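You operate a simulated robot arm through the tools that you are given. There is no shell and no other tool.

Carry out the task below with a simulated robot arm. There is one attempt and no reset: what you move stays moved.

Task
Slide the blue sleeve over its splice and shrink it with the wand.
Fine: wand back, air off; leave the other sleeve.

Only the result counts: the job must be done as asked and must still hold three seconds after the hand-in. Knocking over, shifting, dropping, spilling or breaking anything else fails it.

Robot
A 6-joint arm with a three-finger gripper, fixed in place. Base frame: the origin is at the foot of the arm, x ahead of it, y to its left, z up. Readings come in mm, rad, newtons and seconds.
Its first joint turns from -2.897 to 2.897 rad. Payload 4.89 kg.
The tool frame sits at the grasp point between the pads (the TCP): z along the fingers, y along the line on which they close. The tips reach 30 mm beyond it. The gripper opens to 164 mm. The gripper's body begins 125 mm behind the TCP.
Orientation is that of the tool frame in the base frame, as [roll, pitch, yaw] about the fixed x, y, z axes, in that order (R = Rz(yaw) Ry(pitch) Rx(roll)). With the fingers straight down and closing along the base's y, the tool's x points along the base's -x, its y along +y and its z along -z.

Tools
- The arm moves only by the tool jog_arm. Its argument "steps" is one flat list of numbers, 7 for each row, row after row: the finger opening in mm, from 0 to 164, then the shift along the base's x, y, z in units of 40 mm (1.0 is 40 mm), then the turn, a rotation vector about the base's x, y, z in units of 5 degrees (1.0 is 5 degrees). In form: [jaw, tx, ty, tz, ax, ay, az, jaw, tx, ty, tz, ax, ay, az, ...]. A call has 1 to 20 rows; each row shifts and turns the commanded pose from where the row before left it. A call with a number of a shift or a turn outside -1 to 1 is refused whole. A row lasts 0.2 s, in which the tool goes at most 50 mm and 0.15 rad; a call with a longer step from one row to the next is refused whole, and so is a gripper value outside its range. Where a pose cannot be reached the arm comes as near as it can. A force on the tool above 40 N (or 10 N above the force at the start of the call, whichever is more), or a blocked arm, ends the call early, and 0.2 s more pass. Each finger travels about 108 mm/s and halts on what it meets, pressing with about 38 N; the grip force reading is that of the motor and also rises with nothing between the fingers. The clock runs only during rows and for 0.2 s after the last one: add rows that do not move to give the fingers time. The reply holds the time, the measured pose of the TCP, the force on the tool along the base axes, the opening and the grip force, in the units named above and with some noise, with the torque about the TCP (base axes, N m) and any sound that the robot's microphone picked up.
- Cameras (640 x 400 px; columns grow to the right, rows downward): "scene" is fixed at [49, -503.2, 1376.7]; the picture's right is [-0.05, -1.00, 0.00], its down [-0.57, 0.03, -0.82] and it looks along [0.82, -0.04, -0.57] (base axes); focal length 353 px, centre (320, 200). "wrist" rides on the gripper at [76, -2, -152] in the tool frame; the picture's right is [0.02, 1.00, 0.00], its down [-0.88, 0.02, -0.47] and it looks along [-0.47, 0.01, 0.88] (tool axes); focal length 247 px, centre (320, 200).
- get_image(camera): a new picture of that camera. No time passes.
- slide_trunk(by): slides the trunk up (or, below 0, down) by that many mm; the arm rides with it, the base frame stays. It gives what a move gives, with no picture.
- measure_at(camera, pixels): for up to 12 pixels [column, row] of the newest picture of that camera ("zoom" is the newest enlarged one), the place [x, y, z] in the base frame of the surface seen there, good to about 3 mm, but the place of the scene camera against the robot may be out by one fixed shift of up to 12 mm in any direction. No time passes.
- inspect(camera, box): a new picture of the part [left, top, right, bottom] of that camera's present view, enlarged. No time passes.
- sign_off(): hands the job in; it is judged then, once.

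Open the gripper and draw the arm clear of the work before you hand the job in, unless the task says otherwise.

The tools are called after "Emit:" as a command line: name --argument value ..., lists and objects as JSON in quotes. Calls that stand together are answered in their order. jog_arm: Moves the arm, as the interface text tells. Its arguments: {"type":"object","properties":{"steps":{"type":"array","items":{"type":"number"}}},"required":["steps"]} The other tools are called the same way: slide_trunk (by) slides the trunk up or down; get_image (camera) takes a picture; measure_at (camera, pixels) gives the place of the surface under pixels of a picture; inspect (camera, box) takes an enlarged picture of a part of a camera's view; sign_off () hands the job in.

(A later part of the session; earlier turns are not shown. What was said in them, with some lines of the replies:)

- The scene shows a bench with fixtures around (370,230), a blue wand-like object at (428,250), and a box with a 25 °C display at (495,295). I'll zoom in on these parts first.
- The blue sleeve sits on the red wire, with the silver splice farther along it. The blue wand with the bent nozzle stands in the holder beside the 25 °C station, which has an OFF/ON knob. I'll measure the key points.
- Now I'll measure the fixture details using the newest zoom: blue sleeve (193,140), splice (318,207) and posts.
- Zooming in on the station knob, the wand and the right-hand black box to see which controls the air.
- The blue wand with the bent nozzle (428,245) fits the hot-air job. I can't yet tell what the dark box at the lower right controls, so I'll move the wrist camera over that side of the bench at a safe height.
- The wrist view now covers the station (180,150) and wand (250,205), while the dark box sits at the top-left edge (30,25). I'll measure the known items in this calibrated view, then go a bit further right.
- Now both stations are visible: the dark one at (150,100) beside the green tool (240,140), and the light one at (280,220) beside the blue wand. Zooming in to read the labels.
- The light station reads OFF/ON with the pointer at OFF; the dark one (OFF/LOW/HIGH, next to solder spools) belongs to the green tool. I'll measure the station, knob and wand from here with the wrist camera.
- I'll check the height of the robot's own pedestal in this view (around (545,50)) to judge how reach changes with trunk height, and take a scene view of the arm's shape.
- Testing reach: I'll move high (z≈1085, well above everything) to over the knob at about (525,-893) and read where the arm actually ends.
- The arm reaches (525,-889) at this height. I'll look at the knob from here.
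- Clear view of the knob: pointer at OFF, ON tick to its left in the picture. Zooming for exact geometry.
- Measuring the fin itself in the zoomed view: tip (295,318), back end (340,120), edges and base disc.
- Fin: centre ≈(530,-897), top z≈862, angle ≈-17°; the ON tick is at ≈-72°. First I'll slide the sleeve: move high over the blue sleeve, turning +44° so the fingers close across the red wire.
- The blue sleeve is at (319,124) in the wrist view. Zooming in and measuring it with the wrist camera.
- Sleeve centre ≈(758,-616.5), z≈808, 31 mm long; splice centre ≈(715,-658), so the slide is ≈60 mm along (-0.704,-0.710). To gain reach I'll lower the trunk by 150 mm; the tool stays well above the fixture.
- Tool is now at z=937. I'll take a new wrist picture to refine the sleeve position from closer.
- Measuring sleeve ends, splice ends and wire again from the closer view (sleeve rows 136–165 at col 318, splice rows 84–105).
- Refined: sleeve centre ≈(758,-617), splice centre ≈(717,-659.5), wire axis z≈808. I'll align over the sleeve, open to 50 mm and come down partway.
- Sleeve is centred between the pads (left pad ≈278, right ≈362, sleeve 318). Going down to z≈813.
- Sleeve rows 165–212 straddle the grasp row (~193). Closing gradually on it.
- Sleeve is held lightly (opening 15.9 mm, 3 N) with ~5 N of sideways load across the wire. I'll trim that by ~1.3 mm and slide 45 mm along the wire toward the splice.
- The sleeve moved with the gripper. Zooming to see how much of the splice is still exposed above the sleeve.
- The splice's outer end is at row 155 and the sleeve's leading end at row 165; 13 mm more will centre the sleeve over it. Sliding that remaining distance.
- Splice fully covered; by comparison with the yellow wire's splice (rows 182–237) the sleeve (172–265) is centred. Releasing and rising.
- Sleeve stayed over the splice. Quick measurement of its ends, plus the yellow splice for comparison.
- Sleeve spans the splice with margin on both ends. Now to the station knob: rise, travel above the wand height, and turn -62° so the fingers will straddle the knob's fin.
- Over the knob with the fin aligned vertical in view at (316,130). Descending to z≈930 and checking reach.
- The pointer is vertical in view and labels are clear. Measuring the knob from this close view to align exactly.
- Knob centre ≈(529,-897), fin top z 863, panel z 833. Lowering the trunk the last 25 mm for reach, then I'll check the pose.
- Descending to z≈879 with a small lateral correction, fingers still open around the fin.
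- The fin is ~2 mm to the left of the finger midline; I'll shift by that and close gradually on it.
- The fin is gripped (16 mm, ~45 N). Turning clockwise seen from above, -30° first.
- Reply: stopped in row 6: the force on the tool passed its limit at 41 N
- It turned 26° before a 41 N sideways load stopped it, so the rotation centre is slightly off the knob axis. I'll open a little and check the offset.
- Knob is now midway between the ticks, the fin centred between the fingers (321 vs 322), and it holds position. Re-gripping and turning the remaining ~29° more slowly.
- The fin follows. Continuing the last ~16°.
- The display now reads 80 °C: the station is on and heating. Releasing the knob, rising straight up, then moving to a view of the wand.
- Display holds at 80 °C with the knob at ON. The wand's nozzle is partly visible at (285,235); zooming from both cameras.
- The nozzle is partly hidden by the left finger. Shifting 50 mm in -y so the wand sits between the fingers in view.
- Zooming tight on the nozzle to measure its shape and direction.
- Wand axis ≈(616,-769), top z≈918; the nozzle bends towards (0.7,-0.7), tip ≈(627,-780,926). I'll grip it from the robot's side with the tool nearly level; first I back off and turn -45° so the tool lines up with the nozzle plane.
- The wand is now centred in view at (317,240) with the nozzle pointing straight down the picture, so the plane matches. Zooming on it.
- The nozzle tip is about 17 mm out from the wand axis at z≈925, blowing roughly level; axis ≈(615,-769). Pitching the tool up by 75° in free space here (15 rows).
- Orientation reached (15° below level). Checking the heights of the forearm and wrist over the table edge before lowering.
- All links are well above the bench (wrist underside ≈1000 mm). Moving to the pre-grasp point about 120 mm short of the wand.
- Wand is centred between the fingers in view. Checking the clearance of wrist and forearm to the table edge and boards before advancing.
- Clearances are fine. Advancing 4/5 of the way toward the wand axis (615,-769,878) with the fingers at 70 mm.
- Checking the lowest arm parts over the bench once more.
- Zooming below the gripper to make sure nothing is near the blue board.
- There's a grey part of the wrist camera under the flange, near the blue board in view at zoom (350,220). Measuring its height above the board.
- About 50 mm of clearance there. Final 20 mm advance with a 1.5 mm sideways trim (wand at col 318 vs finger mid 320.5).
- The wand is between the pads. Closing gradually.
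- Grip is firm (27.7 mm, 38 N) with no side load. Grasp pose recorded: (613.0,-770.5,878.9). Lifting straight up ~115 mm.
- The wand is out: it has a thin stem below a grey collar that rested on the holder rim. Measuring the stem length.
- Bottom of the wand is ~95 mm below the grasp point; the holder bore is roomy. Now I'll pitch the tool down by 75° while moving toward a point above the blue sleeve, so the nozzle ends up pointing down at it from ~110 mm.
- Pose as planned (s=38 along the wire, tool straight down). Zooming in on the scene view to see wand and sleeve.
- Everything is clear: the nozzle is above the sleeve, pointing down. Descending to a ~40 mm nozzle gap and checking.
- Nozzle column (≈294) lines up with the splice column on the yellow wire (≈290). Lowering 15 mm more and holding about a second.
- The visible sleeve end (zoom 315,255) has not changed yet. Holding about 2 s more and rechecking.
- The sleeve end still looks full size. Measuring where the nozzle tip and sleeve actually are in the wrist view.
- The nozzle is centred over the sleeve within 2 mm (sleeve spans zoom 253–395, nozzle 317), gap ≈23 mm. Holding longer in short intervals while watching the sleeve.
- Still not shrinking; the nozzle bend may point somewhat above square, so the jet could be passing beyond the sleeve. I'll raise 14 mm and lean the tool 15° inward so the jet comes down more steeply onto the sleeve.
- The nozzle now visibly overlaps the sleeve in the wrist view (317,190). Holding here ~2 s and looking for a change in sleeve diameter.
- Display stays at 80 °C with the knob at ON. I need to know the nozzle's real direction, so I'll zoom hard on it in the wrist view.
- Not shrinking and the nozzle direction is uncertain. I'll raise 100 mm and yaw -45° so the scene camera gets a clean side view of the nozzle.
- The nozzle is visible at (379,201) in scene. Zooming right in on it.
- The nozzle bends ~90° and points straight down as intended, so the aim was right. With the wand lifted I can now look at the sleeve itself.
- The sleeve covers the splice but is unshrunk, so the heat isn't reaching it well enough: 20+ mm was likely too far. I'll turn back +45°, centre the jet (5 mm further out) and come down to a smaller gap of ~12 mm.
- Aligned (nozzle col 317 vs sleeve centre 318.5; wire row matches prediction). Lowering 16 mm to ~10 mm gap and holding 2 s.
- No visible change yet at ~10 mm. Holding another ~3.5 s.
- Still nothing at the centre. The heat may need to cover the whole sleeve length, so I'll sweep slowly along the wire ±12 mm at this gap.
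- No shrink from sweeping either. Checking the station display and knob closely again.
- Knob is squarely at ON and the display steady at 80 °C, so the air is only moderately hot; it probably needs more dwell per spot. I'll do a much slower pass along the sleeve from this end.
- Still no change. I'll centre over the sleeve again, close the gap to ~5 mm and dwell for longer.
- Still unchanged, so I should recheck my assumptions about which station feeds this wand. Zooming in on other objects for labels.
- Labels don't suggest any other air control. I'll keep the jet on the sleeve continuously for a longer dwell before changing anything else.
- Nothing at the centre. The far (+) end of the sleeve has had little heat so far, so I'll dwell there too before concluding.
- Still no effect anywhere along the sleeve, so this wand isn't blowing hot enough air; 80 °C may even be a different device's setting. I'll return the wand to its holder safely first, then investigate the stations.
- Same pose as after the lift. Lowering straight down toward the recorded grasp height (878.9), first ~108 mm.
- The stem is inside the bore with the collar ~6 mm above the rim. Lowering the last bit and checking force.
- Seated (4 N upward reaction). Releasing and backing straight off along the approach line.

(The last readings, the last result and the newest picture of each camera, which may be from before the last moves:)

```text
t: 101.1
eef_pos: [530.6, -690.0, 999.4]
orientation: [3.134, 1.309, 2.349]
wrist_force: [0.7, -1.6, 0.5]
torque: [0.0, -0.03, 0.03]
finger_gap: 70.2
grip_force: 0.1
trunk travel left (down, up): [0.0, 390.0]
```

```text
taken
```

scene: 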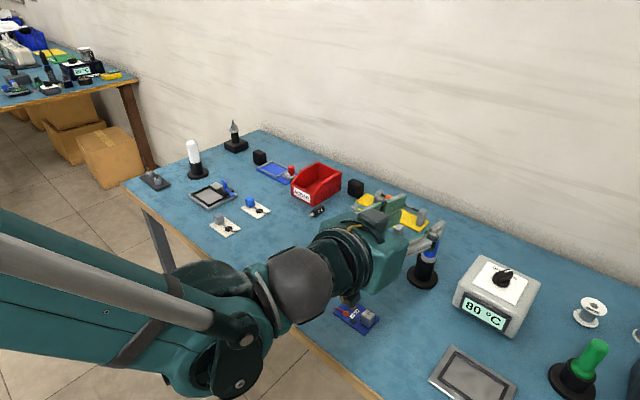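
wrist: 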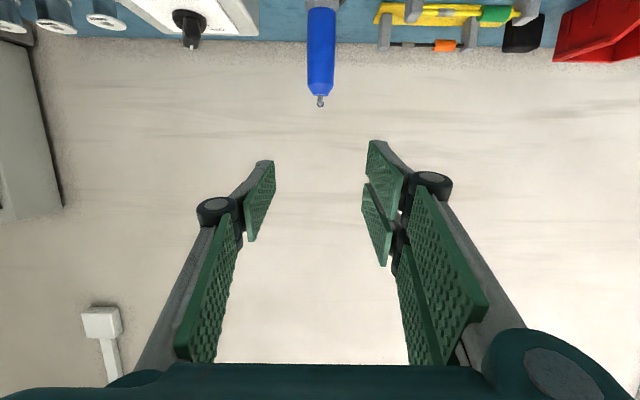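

Key realisation: the shiny metal stem that sits down in the holder is the hot barrel, and the bent grey pipe on top is only the hose fitting, so I was blowing out of the wrong end. The wand must be held upright with the stem pointing down at the sleeve. Re-approaching the wand along the same line.

Emit:
jog_arm --steps '[70, 0, 0, -0.74, 0, 0, 0, 70, 0, 0, -0.74, 0, 0, 0, 70, 0, 0, -0.74, 0, 0, 0, 70, 0.41, -0.41, -0.155, 0, 0, 0, 70, 0.41, -0.41, -0.155, 0, 0, 0, 70, 0.41, -0.41, -0.155, 0, 0, 0, 70, 0.41, -0.41, -0.155, 0, 0, 0, 70, 0, 0, 0, 0, 0, 0]'

Emit:
get_image --camera "wrist"

```text
t: 102.9
eef_pos: [596.7, -753.8, 886.5]
orientation: [3.132, 1.311, 2.349]
wrist_force: [0.9, 1.1, 1.7]
torque: [0.04, 0.03, 0.04]
finger_gap: 69.7
grip_force: 0.0
trunk travel left (down, up): [0.0, 390.0]
```

```text
taken
```

wrist: 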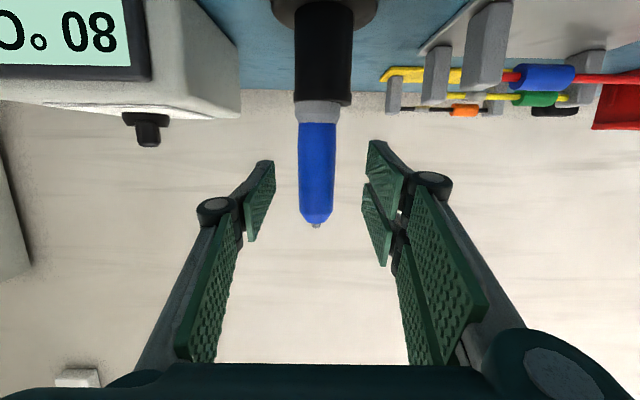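

Wand slightly left of centre (317 vs 320.7). Advancing the last 23 mm with a ~2 mm trim, then closing.

Emit:
jog_arm --steps '[70, 0.195, -0.221, -0.0875, 0, 0, 0, 70, 0.195, -0.221, -0.0875, 0, 0, 0, 60, 0, 0, 0, 0, 0, 0, 45, 0, 0, 0, 0, 0, 0, 36, 0, 0, 0, 0, 0, 0]'

Emit:
get_image --camera "wrist"

```text
t: 104.1
eef_pos: [611.9, -770.4, 878.6]
orientation: [3.133, 1.311, 2.35]
wrist_force: [0.1, -0.1, -1.0]
torque: [-0.02, 0.0, 0.01]
finger_gap: 36.2
grip_force: 0.0
trunk travel left (down, up): [0.0, 390.0]
```

```text
taken
```

wrist: 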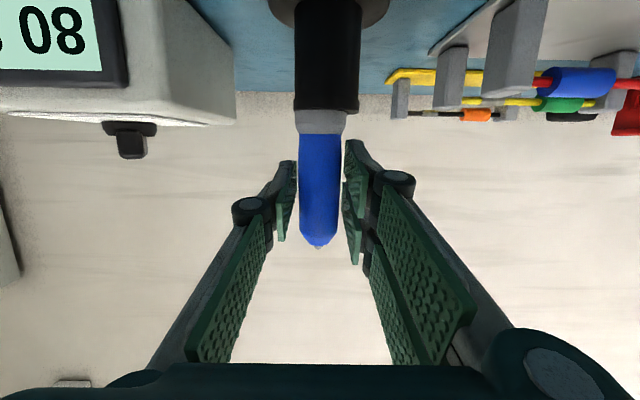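

Wand is centred (col 320). Closing and lifting ~115 mm straight up.

Emit:
jog_arm --steps '[30, 0, 0, 0, 0, 0, 0, 27, 0, 0, 0, 0, 0, 0, 24, 0, 0, 0, 0, 0, 0, 24, 0, 0, 0, 0, 0, 0, 24, 0, 0, 0.3, 0, 0, 0, 24, 0, 0, 0.5, 0, 0, 0, 24, 0, 0, 0.5, 0, 0, 0, 24, 0, 0, 0.5, 0, 0, 0, 24, 0, 0, 0.5, 0, 0, 0, 24, 0, 0, 0.5, 0, 0, 0, 24, 0, 0, 0, 0, 0, 0]'

Emit:
get_image --camera "wrist"

```text
t: 106.5
eef_pos: [611.8, -770.8, 991.2]
orientation: [3.132, 1.31, 2.349]
wrist_force: [-0.2, 0.2, -1.3]
torque: [0.01, -0.03, 0.03]
finger_gap: 27.6
grip_force: 38.3
trunk travel left (down, up): [0.0, 390.0]
```

```text
taken
```

wrist: 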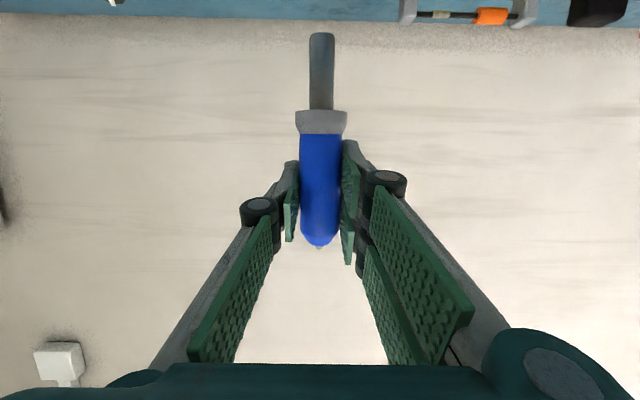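

Lifted cleanly, upright. Moving along the wire direction at this height to put the stem above the blue sleeve (716.6,-657).

Emit:
jog_arm --steps '[24, 0.524, 0.569, 0, 0, 0, 0, 24, 0.524, 0.569, 0, 0, 0, 0, 24, 0.524, 0.569, 0, 0, 0, 0, 24, 0.524, 0.569, 0, 0, 0, 0, 24, 0.524, 0.569, 0, 0, 0, 0, 24, 0, 0, 0, 0, 0, 0]'

Emit:
get_image --camera "wrist"

Emit:
get_image --camera "scene"

```text
t: 107.9
eef_pos: [715.6, -656.2, 991.6]
orientation: [3.13, 1.311, 2.349]
wrist_force: [0.0, 0.1, -1.1]
torque: [0.05, -0.04, 0.08]
finger_gap: 27.5
grip_force: 37.9
trunk travel left (down, up): [0.0, 390.0]
```

```text
taken
```

wrist: 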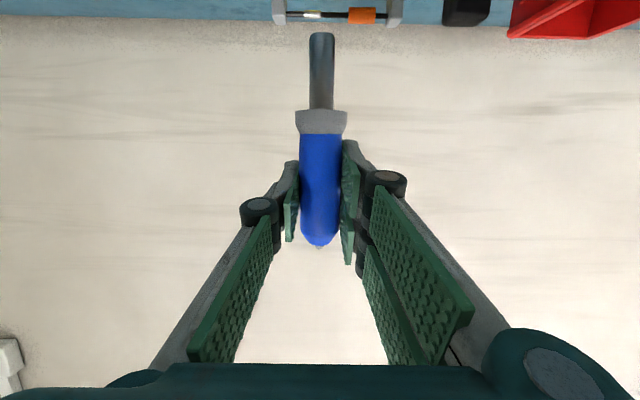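

```text
taken
```

scene: 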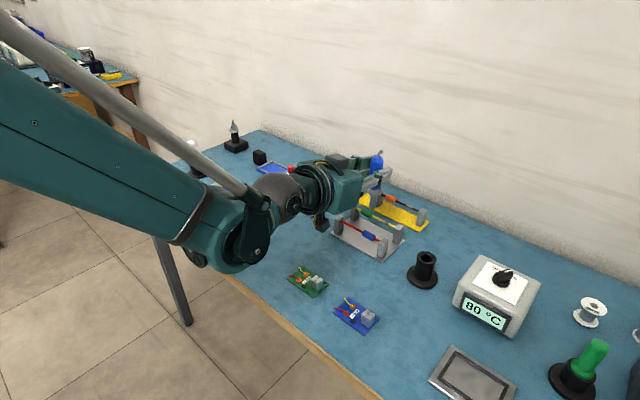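

Zooming in on the fixture to check the stem's position relative to the sleeve.

Emit:
inspect --camera "scene" --box '[330, 145, 420, 265]'

```text
3.33 times, centred on (375, 205) of scene
```

zoom: 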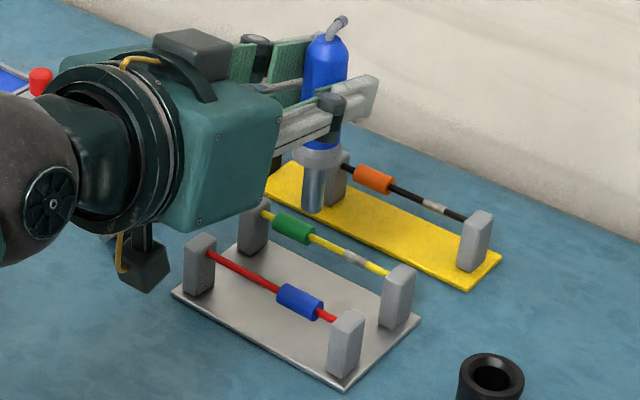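

The stem points straight down above the sleeve. Descending 45 mm and checking alignment.

Emit:
jog_arm --steps '[24, 0, 0, -0.4, 0, 0, 0, 24, 0, 0, -0.4, 0, 0, 0, 24, 0, 0, -0.32, 0, 0, 0, 24, 0, 0, 0, 0, 0, 0]'

Emit:
get_image --camera "wrist"

Emit:
inspect --camera "scene" --box '[335, 180, 415, 255]'

```text
t: 108.9
eef_pos: [715.9, -656.0, 946.2]
orientation: [3.134, 1.31, 2.351]
wrist_force: [-0.7, 0.3, -0.1]
torque: [0.0, 0.02, 0.0]
finger_gap: 27.7
grip_force: 37.8
trunk travel left (down, up): [0.0, 390.0]
```

```text
taken
```

wrist: 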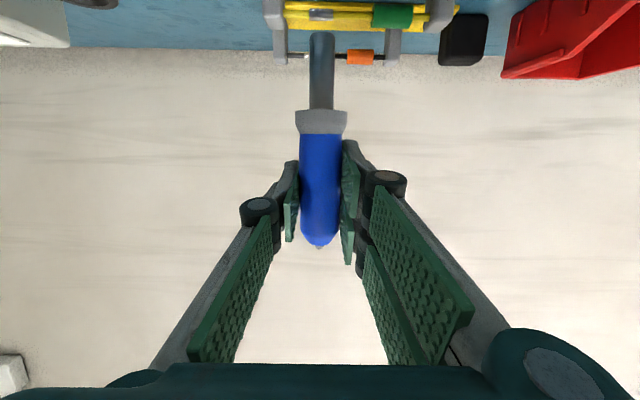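

```text
5.33 times, centred on (375, 218) of scene
```

zoom: 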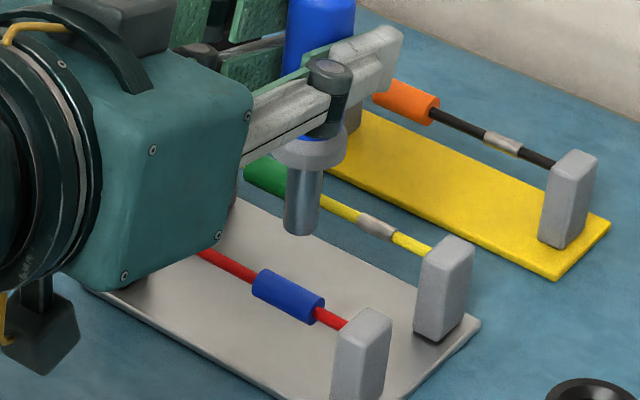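

Stem tip at zoom (300,230) closing in on the sleeve (288,297). Lowering 15 mm more to a ~20 mm gap and watching.

Emit:
jog_arm --steps '[24, 0, 0, -0.2, 0, 0, 0, 24, 0, 0, -0.18, 0, 0, 0, 24, 0, 0, 0, 0, 0, 0]'

Emit:
inspect --camera "scene" --box '[345, 200, 405, 250]'

Emit:
get_image --camera "wrist"

```text
t: 109.7
eef_pos: [716.0, -659.2, 931.0]
orientation: [3.133, 1.309, 2.351]
wrist_force: [0.3, 0.2, -0.9]
torque: [0.0, 0.04, 0.0]
finger_gap: 27.4
grip_force: 38.7
trunk travel left (down, up): [0.0, 390.0]
```

```text
8.00 times, centred on (375, 225) of scene
```

zoom: 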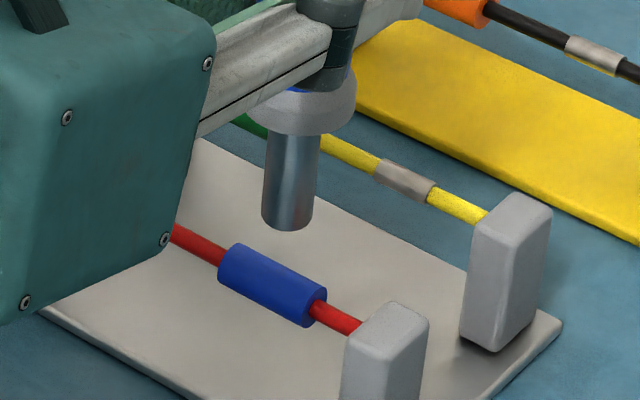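

```text
taken
```

wrist: 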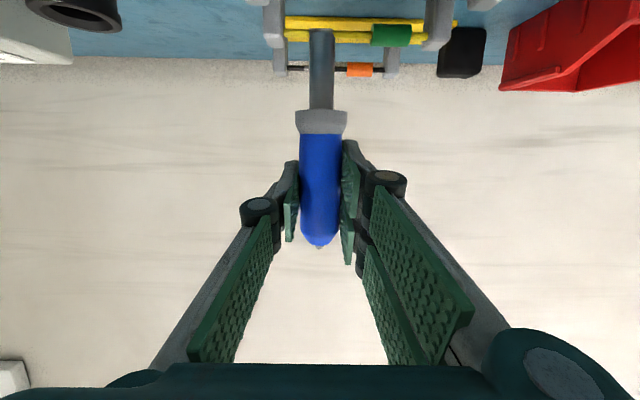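

Now I have a clear view of both: stem tip (287,225) above the sleeve (272,285). Measuring both in the same view to refine alignment.

Emit:
measure_at --camera "zoom" --pixels '[[275, 215], [287, 222], [300, 215], [287, 180], [240, 265], [255, 270], [272, 278], [290, 288], [308, 297], [272, 290], [385, 330], [290, 200]]'

```text
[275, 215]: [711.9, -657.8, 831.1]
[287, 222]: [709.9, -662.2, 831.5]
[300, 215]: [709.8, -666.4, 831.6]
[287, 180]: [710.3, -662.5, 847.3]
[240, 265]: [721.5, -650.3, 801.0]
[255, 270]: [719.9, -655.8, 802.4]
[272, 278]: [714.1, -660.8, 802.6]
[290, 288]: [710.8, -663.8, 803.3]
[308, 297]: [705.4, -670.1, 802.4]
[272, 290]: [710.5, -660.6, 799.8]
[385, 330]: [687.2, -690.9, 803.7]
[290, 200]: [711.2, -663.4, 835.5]
```

Along the wire they match; across it they're within ~3 mm. Nudging 1.5 mm outward and holding ~1 s, then checking for shrinkage.

Emit:
jog_arm --steps '[24, 0.027, -0.027, -0.1, 0, 0, 0, 24, 0, 0, 0, 0, 0, 0, 24, 0, 0, 0, 0, 0, 0, 24, 0, 0, 0, 0, 0, 0, 24, 0, 0, 0, 0, 0, 0]'

Emit:
inspect --camera "scene" --box '[345, 200, 405, 250]'

```text
t: 110.9
eef_pos: [717.8, -658.9, 926.3]
orientation: [3.133, 1.309, 2.349]
wrist_force: [-0.5, -0.2, -1.2]
torque: [-0.02, -0.03, 0.03]
finger_gap: 27.6
grip_force: 38.1
trunk travel left (down, up): [0.0, 390.0]
```

```text
8.00 times, centred on (375, 225) of scene
```

zoom: 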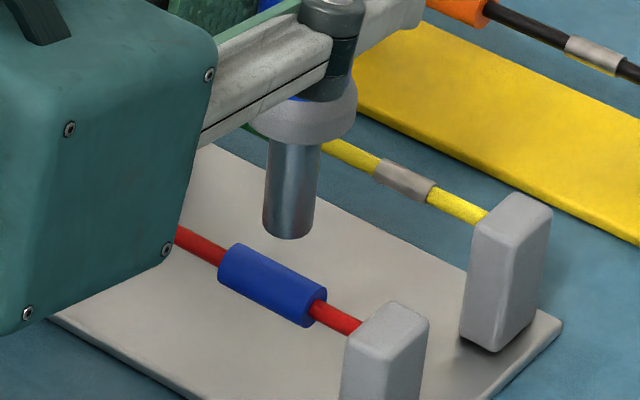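

Not yet visibly smaller. Lowering 8 mm (gap ~13 mm) and holding ~2 s.

Emit:
jog_arm --steps '[24, 0, 0, -0.2, 0, 0, 0, 24, 0, 0, 0, 0, 0, 0, 24, 0, 0, 0, 0, 0, 0, 24, 0, 0, 0, 0, 0, 0, 24, 0, 0, 0, 0, 0, 0, 24, 0, 0, 0, 0, 0, 0, 24, 0, 0, 0, 0, 0, 0, 24, 0, 0, 0, 0, 0, 0]'

Emit:
inspect --camera "scene" --box '[345, 200, 405, 250]'

```text
t: 112.7
eef_pos: [717.1, -658.9, 918.6]
orientation: [3.134, 1.308, 2.349]
wrist_force: [0.0, 0.6, -0.8]
torque: [-0.01, 0.04, 0.02]
finger_gap: 27.4
grip_force: 38.2
trunk travel left (down, up): [0.0, 390.0]
```

```text
8.00 times, centred on (375, 225) of scene
```

zoom: 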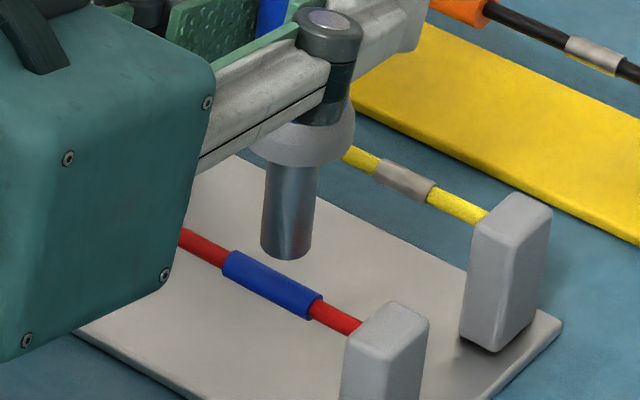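

The sleeve has shrunk: it is now barely thicker than the wire. Pulling the jet away (up 50 mm) and inspecting closely.

Emit:
jog_arm --steps '[24, 0, 0, 0.6, 0, 0, 0, 24, 0, 0, 0.7, 0, 0, 0, 24, 0, 0, 0, 0, 0, 0]'

Emit:
inspect --camera "scene" --box '[350, 215, 400, 255]'

Emit:
inspect --camera "scene" --box '[330, 180, 430, 260]'

```text
t: 113.5
eef_pos: [717.7, -658.2, 971.7]
orientation: [3.132, 1.31, 2.35]
wrist_force: [1.0, -0.4, -0.6]
torque: [-0.02, 0.0, 0.04]
finger_gap: 27.4
grip_force: 37.8
trunk travel left (down, up): [0.0, 390.0]
```

```text
10.00 times, centred on (375, 235) of scene
```

zoom: 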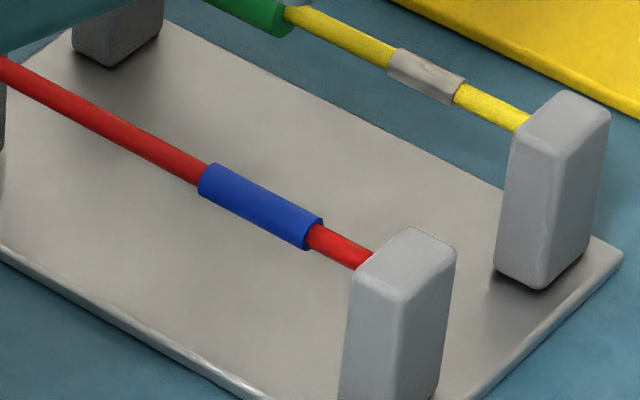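

```text
5.00 times, centred on (380, 220) of scene
```

zoom: 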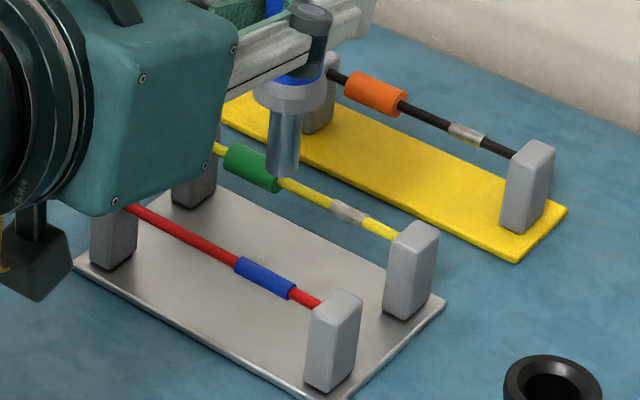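

Shrunk evenly over the splice; green and orange sleeves unchanged. One tighter look to confirm it is snug compared with the bare yellow splice.

Emit:
inspect --camera "scene" --box '[366, 226, 386, 242]'

Emit:
inspect --camera "scene" --box '[384, 213, 404, 229]'

```text
16.00 times, centred on (376, 234) of scene
```

zoom: 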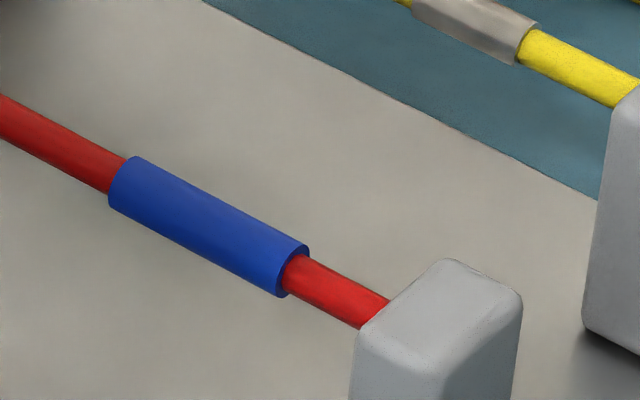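

```text
16.00 times, centred on (394, 221) of scene
```

zoom: 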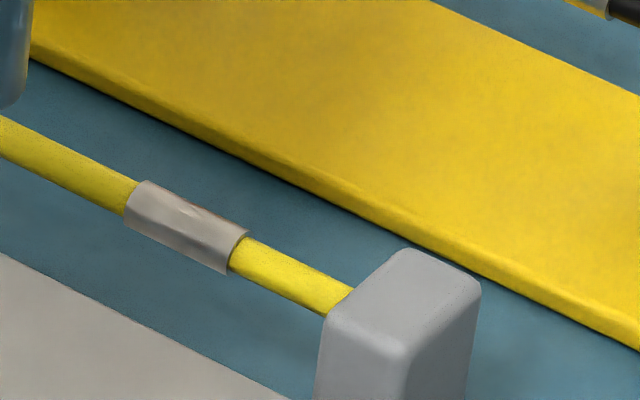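

The sleeve is snug over the whole splice. Taking the wand back: up 20 mm, then back along the wire direction to above the holder.

Emit:
jog_arm --steps '[24, 0, 0, 0.5, 0, 0, 0, 24, -0.5294, -0.5636, 0, 0, 0, 0, 24, -0.5294, -0.5636, 0, 0, 0, 0, 24, -0.5294, -0.5636, 0, 0, 0, 0, 24, -0.5294, -0.5636, 0, 0, 0, 0, 24, -0.5294, -0.5636, 0, 0, 0, 0, 24, 0, 0, 0, 0, 0, 0]'

Emit:
get_image --camera "wrist"

Emit:
inspect --camera "scene" --box '[390, 160, 470, 300]'

```text
t: 115.1
eef_pos: [610.8, -772.0, 991.3]
orientation: [3.131, 1.308, 2.349]
wrist_force: [0.7, 1.5, -0.9]
torque: [-0.01, 0.01, -0.08]
finger_gap: 27.3
grip_force: 38.2
trunk travel left (down, up): [0.0, 390.0]
```

```text
taken
```

wrist: 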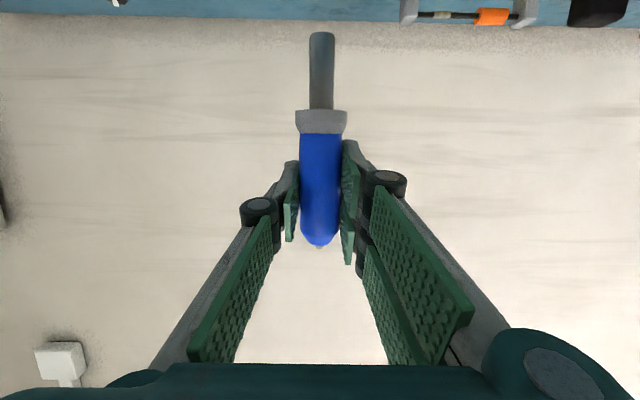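

```text
2.86 times, centred on (430, 230) of scene
```

zoom: 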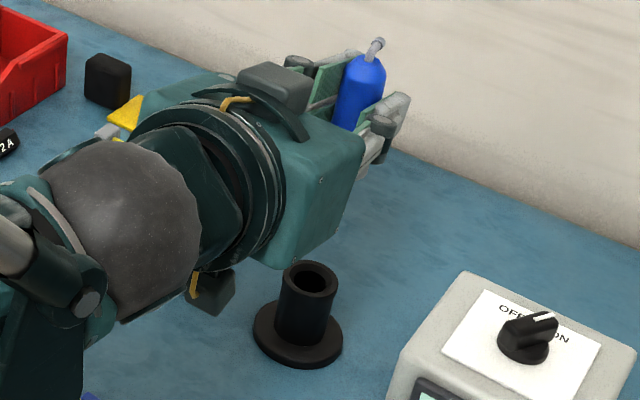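

Same pose as after the lift. Lowering ~105 mm straight into the holder.

Emit:
jog_arm --steps '[24, 0, 0, -0.5, 0, 0, 0, 24, 0, 0, -0.5, 0, 0, 0, 24, 0, 0, -0.5, 0, 0, 0, 24, 0, 0, -0.5, 0, 0, 0, 24, 0, 0, -0.4, 0, 0, 0, 24, 0, 0, -0.25, 0, 0, 0, 24, 0, 0, 0, 0, 0, 0]'

Emit:
get_image --camera "wrist"

```text
t: 116.7
eef_pos: [609.8, -771.2, 884.5]
orientation: [3.133, 1.309, 2.349]
wrist_force: [-0.7, -0.6, -0.5]
torque: [0.01, -0.06, -0.03]
finger_gap: 27.4
grip_force: 38.1
trunk travel left (down, up): [0.0, 390.0]
```

```text
taken
```

wrist: 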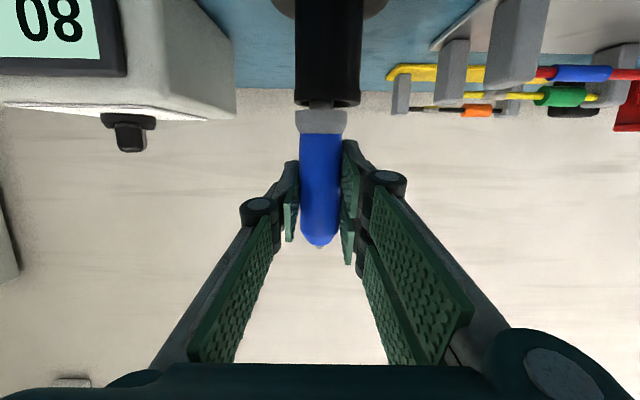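

Stem is in the bore, collar ~5 mm above the rim. Lowering the remainder.

Emit:
jog_arm --steps '[24, 0, 0, -0.08, 0, 0, 0, 24, 0, 0, -0.06, 0, 0, 0, 24, 0, 0, 0, 0, 0, 0]'

Emit:
get_image --camera "wrist"

```text
t: 117.5
eef_pos: [611.9, -770.4, 878.9]
orientation: [3.133, 1.309, 2.349]
wrist_force: [1.5, -1.2, 6.5]
torque: [-0.05, -0.15, -0.04]
finger_gap: 27.6
grip_force: 38.4
trunk travel left (down, up): [0.0, 390.0]
```

```text
taken
```

wrist: 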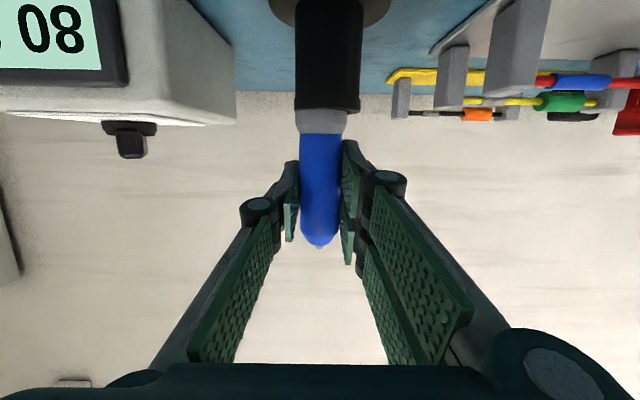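

Seated on the rim (6.5 N reaction). Releasing and backing off along the approach line, then rising to z≈1000.

Emit:
jog_arm --steps '[34, 0, 0, 0, 0, 0, 0, 50, 0, 0, 0, 0, 0, 0, 70, 0, 0, 0, 0, 0, 0, 70, 0, 0, 0, 0, 0, 0, 70, -0.41, 0.41, 0.155, 0, 0, 0, 70, -0.41, 0.41, 0.155, 0, 0, 0, 70, -0.41, 0.41, 0.155, 0, 0, 0, 70, -0.41, 0.41, 0.155, 0, 0, 0, 70, -0.41, 0.41, 0.155, 0, 0, 0, 70, 0, 0, 0.74, 0, 0, 0, 70, 0, 0, 0.74, 0, 0, 0, 70, 0, 0, 0.74, 0, 0, 0]'

Emit:
inspect --camera "scene" --box '[390, 190, 470, 300]'

```text
t: 120.1
eef_pos: [530.0, -689.6, 1000.5]
orientation: [3.132, 1.309, 2.35]
wrist_force: [0.9, -0.7, -0.9]
torque: [-0.04, -0.01, 0.0]
finger_gap: 70.0
grip_force: 0.1
trunk travel left (down, up): [0.0, 390.0]
```

```text
3.64 times, centred on (430, 245) of scene
```

zoom: 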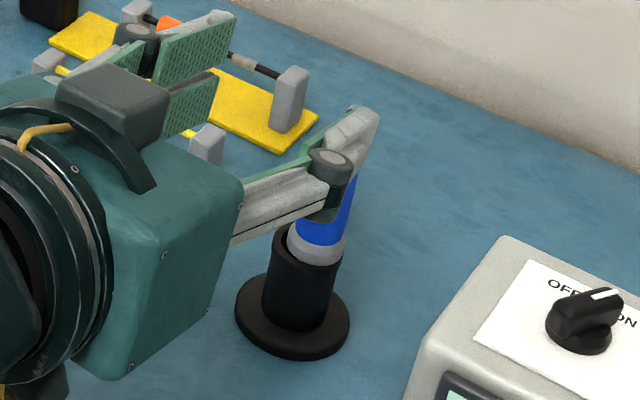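

Wand is back in its holder. Pitching the tool back down to vertical (75°) while rising a little.

Emit:
jog_arm --steps '[50, 0, 0, 0.07, 0.7071, 0.7071, 0, 50, 0, 0, 0.07, 0.7071, 0.7071, 0, 50, 0, 0, 0.07, 0.7071, 0.7071, 0, 50, 0, 0, 0.07, 0.7071, 0.7071, 0, 50, 0, 0, 0.07, 0.7071, 0.7071, 0, 50, 0, 0, 0.07, 0.7071, 0.7071, 0, 50, 0, 0, 0.07, 0.7071, 0.7071, 0, 50, 0, 0, 0.07, 0.7071, 0.7071, 0, 50, 0, 0, 0.07, 0.7071, 0.7071, 0, 50, 0, 0, 0.07, 0.7071, 0.7071, 0, 50, 0, 0, 0.07, 0.7071, 0.7071, 0, 50, 0, 0, 0.07, 0.7071, 0.7071, 0, 50, 0, 0, 0.07, 0.7071, 0.7071, 0, 50, 0, 0, 0.07, 0.7071, 0.7071, 0, 50, 0, 0, 0.07, 0.7071, 0.7071, 0]'

Emit:
get_image --camera "wrist"

```text
t: 123.3
eef_pos: [528.7, -689.6, 1041.9]
orientation: [-3.141, -0.001, 2.354]
wrist_force: [-0.8, 1.4, 1.0]
torque: [-0.1, -0.1, 0.0]
finger_gap: 49.9
grip_force: 0.1
trunk travel left (down, up): [0.0, 390.0]
```

```text
taken
```

wrist: 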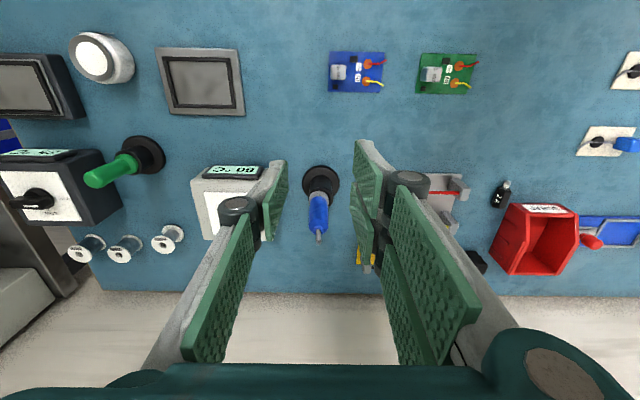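

All items in place. Moving over the knob with a -27° yaw to match the fin at ON.

Emit:
jog_arm --steps '[50, 0, -0.864, 0, 0, 0, -0.9, 50, 0, -0.864, 0, 0, 0, -0.9, 50, 0, -0.864, 0, 0, 0, -0.9, 50, 0, -0.864, 0, 0, 0, -0.9, 50, 0, -0.864, 0, 0, 0, -0.9, 50, 0, -0.864, 0, 0, 0, -0.9, 50, 0, 0, 0, 0, 0, 0]'

Emit:
get_image --camera "wrist"

Emit:
inspect --camera "wrist" --box '[270, 90, 370, 190]'

```text
t: 124.9
eef_pos: [528.7, -897.9, 1041.6]
orientation: [3.139, -0.002, 1.881]
wrist_force: [-0.3, 0.8, -0.1]
torque: [-0.04, 0.05, 0.02]
finger_gap: 50.1
grip_force: 0.0
trunk travel left (down, up): [0.0, 390.0]
```

```text
taken
```

wrist: 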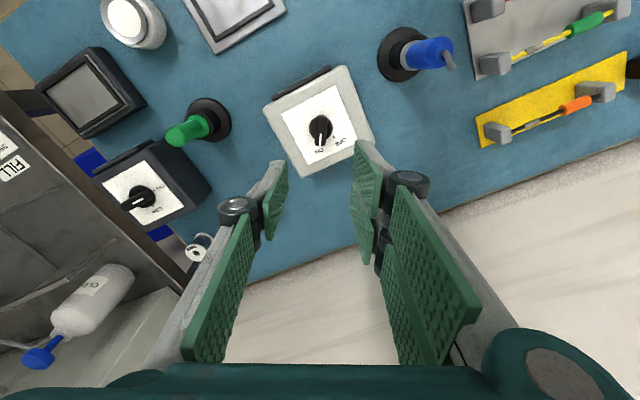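

```text
4.00 times, centred on (320, 140) of wrist
```

zoom: 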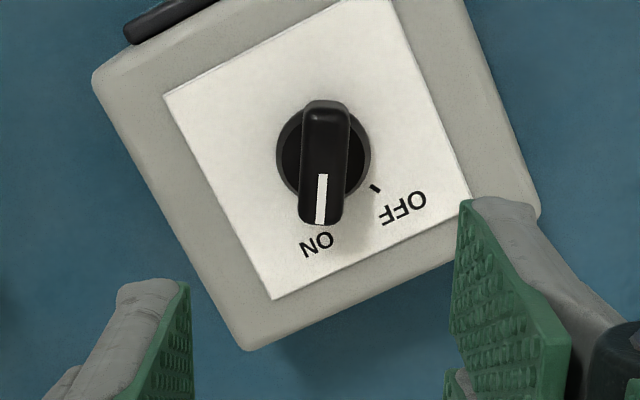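

Pointer at ON, aligned vertical in view. Descending to z≈910 and checking centring.

Emit:
jog_arm --steps '[50, 0, 0, -0.82, 0, 0, 0, 50, 0, 0, -0.82, 0, 0, 0, 50, 0, 0, -0.82, 0, 0, 0, 50, 0, 0, -0.82, 0, 0, 0, 50, 0, 0, 0, 0, 0, 0]'

Emit:
inspect --camera "wrist" --box '[260, 110, 380, 230]'

```text
t: 126.1
eef_pos: [530.2, -896.7, 911.3]
orientation: [3.14, -0.001, 1.884]
wrist_force: [-0.6, 0.2, 0.0]
torque: [-0.05, -0.01, -0.01]
finger_gap: 50.1
grip_force: 0.1
trunk travel left (down, up): [0.0, 390.0]
```

```text
3.33 times, centred on (320, 170) of wrist
```

zoom: 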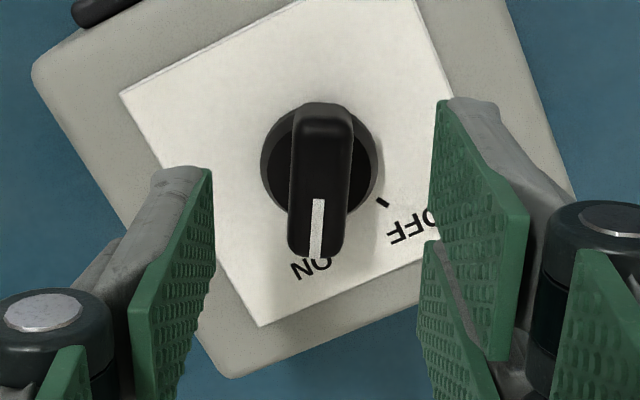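

Centred within a millimetre. Descending to z≈879 and closing gently on the fin.

Emit:
jog_arm --steps '[50, 0, 0, -0.45, 0, 0, 0, 50, 0, 0, -0.36, 0, 0, 0, 36, 0, 0, 0, 0, 0, 0, 26, 0, 0, 0, 0, 0, 0, 20, 0, 0, 0, 0, 0, 0, 16, 0, 0, 0, 0, 0, 0, 15, 0, 0, 0, 0, 0, 0, 15, 0, 0, 0, 0, 0, 0]'

Emit:
inspect --camera "wrist" --box '[260, 120, 380, 240]'

```text
t: 127.9
eef_pos: [529.6, -896.9, 877.7]
orientation: [3.139, -0.001, 1.883]
wrist_force: [2.8, 1.3, -1.0]
torque: [0.07, -0.09, -0.03]
finger_gap: 16.3
grip_force: 2.2
trunk travel left (down, up): [0.0, 390.0]
```

```text
3.33 times, centred on (320, 180) of wrist
```

zoom: 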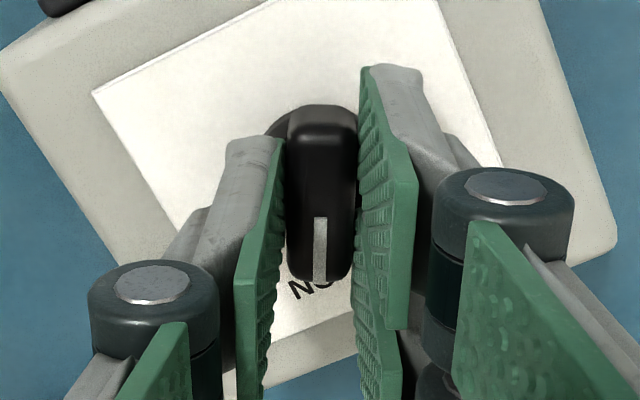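

Fin gripped. Turning back counter-clockwise (+27° first), slowly.

Emit:
jog_arm --steps '[15, 0, 0, 0, 0, 0, 0.45, 15, 0, 0, 0, 0, 0, 0.45, 15, 0, 0, 0, 0, 0, 0.45, 15, 0, 0, 0, 0, 0, 0.45, 15, 0, 0, 0, 0, 0, 0.45, 15, 0, 0, 0, 0, 0, 0.45, 15, 0, 0, 0, 0, 0, 0.45, 15, 0, 0, 0, 0, 0, 0.45, 15, 0, 0, 0, 0, 0, 0.45, 15, 0, 0, 0, 0, 0, 0.45, 15, 0, 0, 0, 0, 0, 0.45, 15, 0, 0, 0, 0, 0, 0.45, 15, 0, 0, 0, 0, 0, 0]'

Emit:
inspect --camera "wrist" --box '[260, 120, 380, 240]'

```text
t: 130.7
eef_pos: [529.7, -897.3, 877.4]
orientation: [3.139, -0.002, 2.354]
wrist_force: [1.2, 2.6, 0.3]
torque: [0.07, 0.02, -0.02]
finger_gap: 16.0
grip_force: 38.4
trunk travel left (down, up): [0.0, 390.0]
```

```text
3.33 times, centred on (320, 180) of wrist
```

zoom: 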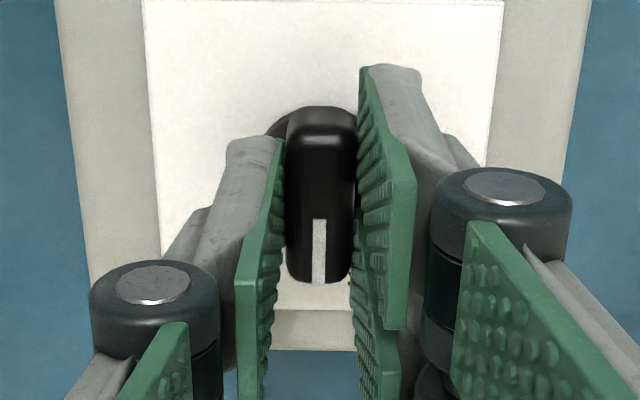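

The knob follows (now midway). Continuing the remaining ~28° to OFF.

Emit:
jog_arm --steps '[15, 0, 0, 0, 0, 0, 0.45, 15, 0, 0, 0, 0, 0, 0.45, 15, 0, 0, 0, 0, 0, 0.45, 15, 0, 0, 0, 0, 0, 0.45, 15, 0, 0, 0, 0, 0, 0.45, 15, 0, 0, 0, 0, 0, 0.45, 15, 0, 0, 0, 0, 0, 0.45, 15, 0, 0, 0, 0, 0, 0.45, 15, 0, 0, 0, 0, 0, 0.45, 15, 0, 0, 0, 0, 0, 0.45, 15, 0, 0, 0, 0, 0, 0.45, 15, 0, 0, 0, 0, 0, 0.45, 15, 0, 0, 0, 0, 0, 0.25, 15, 0, 0, 0, 0, 0, 0]'

Emit:
inspect --camera "wrist" --box '[260, 120, 380, 240]'

Emit:
inspect --camera "scene" --box '[440, 230, 560, 350]'

```text
t: 133.7
eef_pos: [529.8, -896.8, 878.0]
orientation: [3.139, -0.004, 2.847]
wrist_force: [-0.5, -6.7, 1.7]
torque: [-0.17, 0.03, 0.03]
finger_gap: 17.6
grip_force: 3.0
trunk travel left (down, up): [0.0, 390.0]
```

```text
3.33 times, centred on (320, 180) of wrist
```

zoom: 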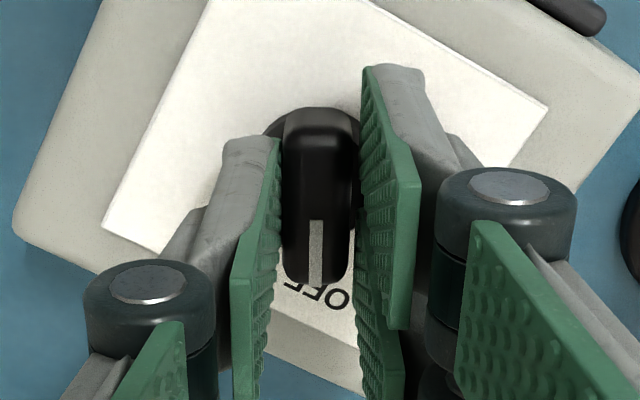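

```text
3.33 times, centred on (500, 290) of scene
```

zoom: 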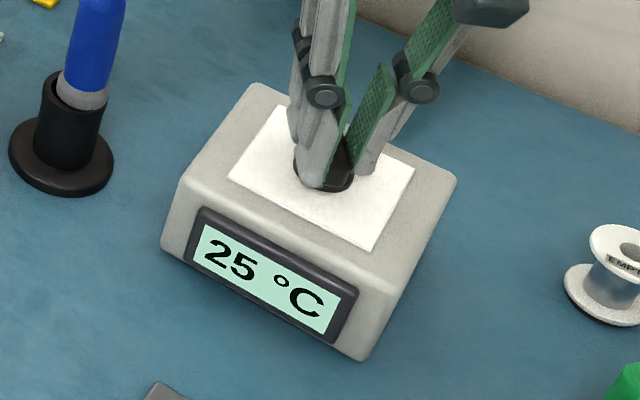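

Display is back to 25 °C with the pointer at OFF. Releasing the knob, rising straight up and then moving the arm back toward the start area.

Emit:
jog_arm --steps '[26, 0, 0, 0, 0, 0, 0, 50, 0, 0, 0, 0, 0, 0, 50, 0, 0, 0, 0, 0, 0, 50, 0, 0, 0.6, 0, 0, 0, 50, 0, 0, 0.9, 0, 0, 0, 50, 0, 0, 0.9, 0, 0, 0, 50, 0, 0, 0.9, 0, 0, 0, 50, 0, 0, 0.9, 0, 0, 0]'

Emit:
get_image --camera "wrist"

Emit:
inspect --camera "scene" --box '[440, 230, 560, 350]'

```text
t: 135.5
eef_pos: [531.3, -897.3, 1043.8]
orientation: [3.14, -0.002, 2.847]
wrist_force: [-0.1, -0.7, 0.3]
torque: [0.11, 0.04, -0.02]
finger_gap: 49.7
grip_force: 0.0
trunk travel left (down, up): [0.0, 390.0]
```

```text
taken
```

wrist: 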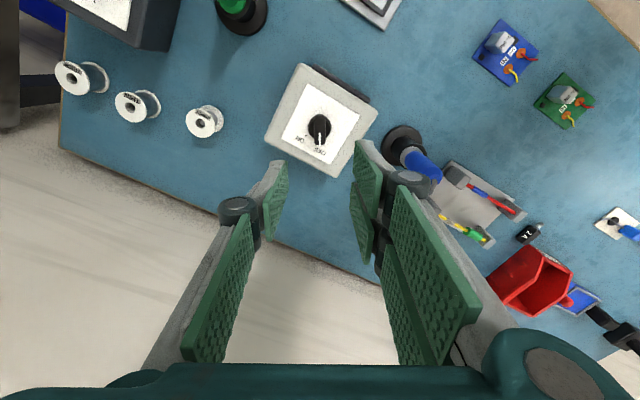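

```text
3.33 times, centred on (500, 290) of scene
```

zoom: 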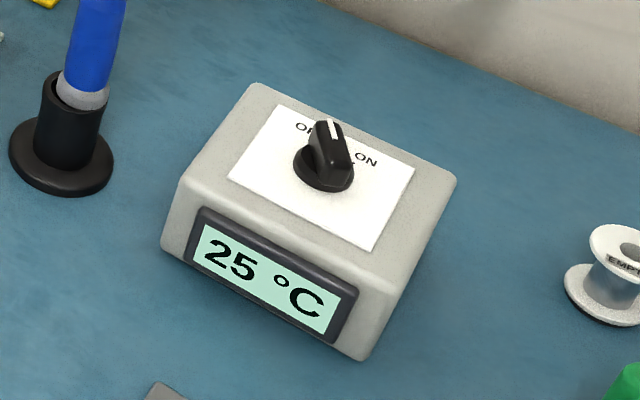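

Knob at OFF, 25 °C, wand seated. Raising the trunk back to its start height and moving the arm clear of the work.

Emit:
slide_trunk --by 175

Emit:
jog_arm --steps '[80, 0.1, 0.9, 0, 0, 0, 0, 80, 0.1, 0.9, 0, 0, 0, 0, 80, 0.1, 0.9, 0, 0, 0, 0, 80, 0.1, 0.9, 0, 0, 0, 0, 80, 0.1, 0.9, 0, 0, 0, 0, 80, 0.1, 0.9, 0, 0, 0, 0, 80, 0.1, 0.9, 0, 0, 0, 0, 80, 0.1, 0.9, 0, 0, 0, 0, 80, 0.1, 0.9, 0, 0, 0, 0, 80, 0.1, 0.9, 0, 0, 0, 0, 80, 0.1, 0.9, 0, 0, 0, 0, 80, 0.1, 0.9, 0, 0, 0, 0, 80, 0.1, 0.9, 0, 0, 0, 0, 80, 0.1, 0.9, 0, 0, 0, 0, 80, 0.1, 0.9, 0, 0, 0, 0, 80, 0.1, 0.9, 0, 0, 0, 0]'

Emit:
get_image --camera "scene"

Emit:
inspect --camera "scene" --box '[320, 170, 450, 280]'

Emit:
inspect --camera "scene" --box '[340, 210, 400, 260]'

```text
t: 137.4
eef_pos: [531.1, -898.0, 1218.5]
orientation: [3.138, -0.001, 2.847]
wrist_force: [-0.3, 1.3, 0.2]
torque: [0.02, 0.03, 0.01]
finger_gap: 49.9
grip_force: 0.0
trunk travel left (down, up): [-175.0, 215.0]
```

```text
t: 140.8
eef_pos: [593.5, -322.2, 1218.1]
orientation: [3.139, -0.003, 2.848]
wrist_force: [0.5, -0.9, -1.1]
torque: [0.22, 0.07, -0.01]
finger_gap: 80.1
grip_force: 0.0
trunk travel left (down, up): [-175.0, 215.0]
```

```text
taken
```

scene: 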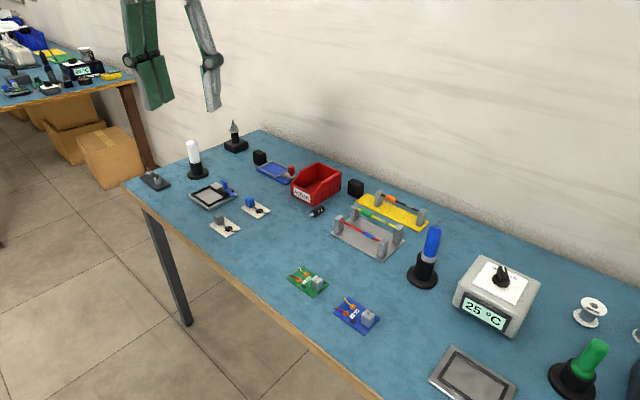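

```text
3.64 times, centred on (385, 225) of scene
```

zoom: 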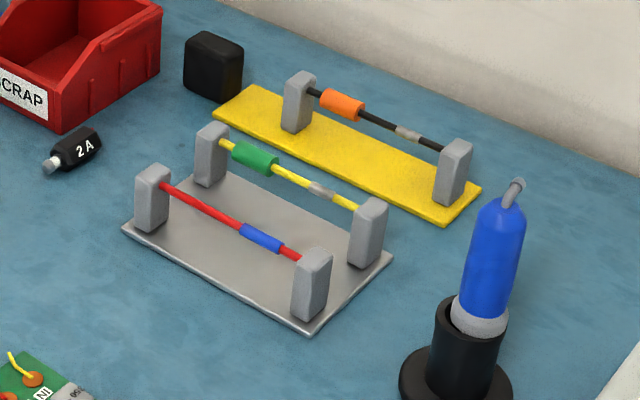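

```text
8.00 times, centred on (370, 235) of scene
```

zoom: 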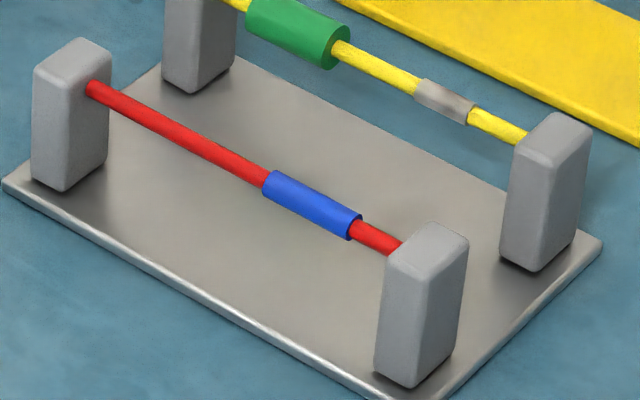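

The blue sleeve is shrunk over its splice. The green and orange sleeves look unchanged, the wand is seated in its holder, the station reads 25 °C with the knob at OFF, and the open gripper is clear of the work. Handing in.

Emit:
sign_off

```text
The job is handed in.
```

I slid the blue sleeve over the splice on the red wire and shrank it with the wand, and it now sits snug over the whole splice. The wand is back in its holder, the air is off (knob at OFF, display at 25 °C), and the green and orange sleeves look unchanged.

I first held the wand the wrong way round for about 35 seconds, mistaking the bent hose fitting for the nozzle. During that time the hot stem pointed back over the green circuit board. I saw no effect on the board, but I didn't inspect it closely. Holding the wand upright, stem down over the sleeve, shrank it within about three seconds.

The sleeve is about 3 mm off-centre on the splice, leaving roughly 3 mm of overlap at one end and 8 mm at the other. The arm is clear of the bench with the gripper open.
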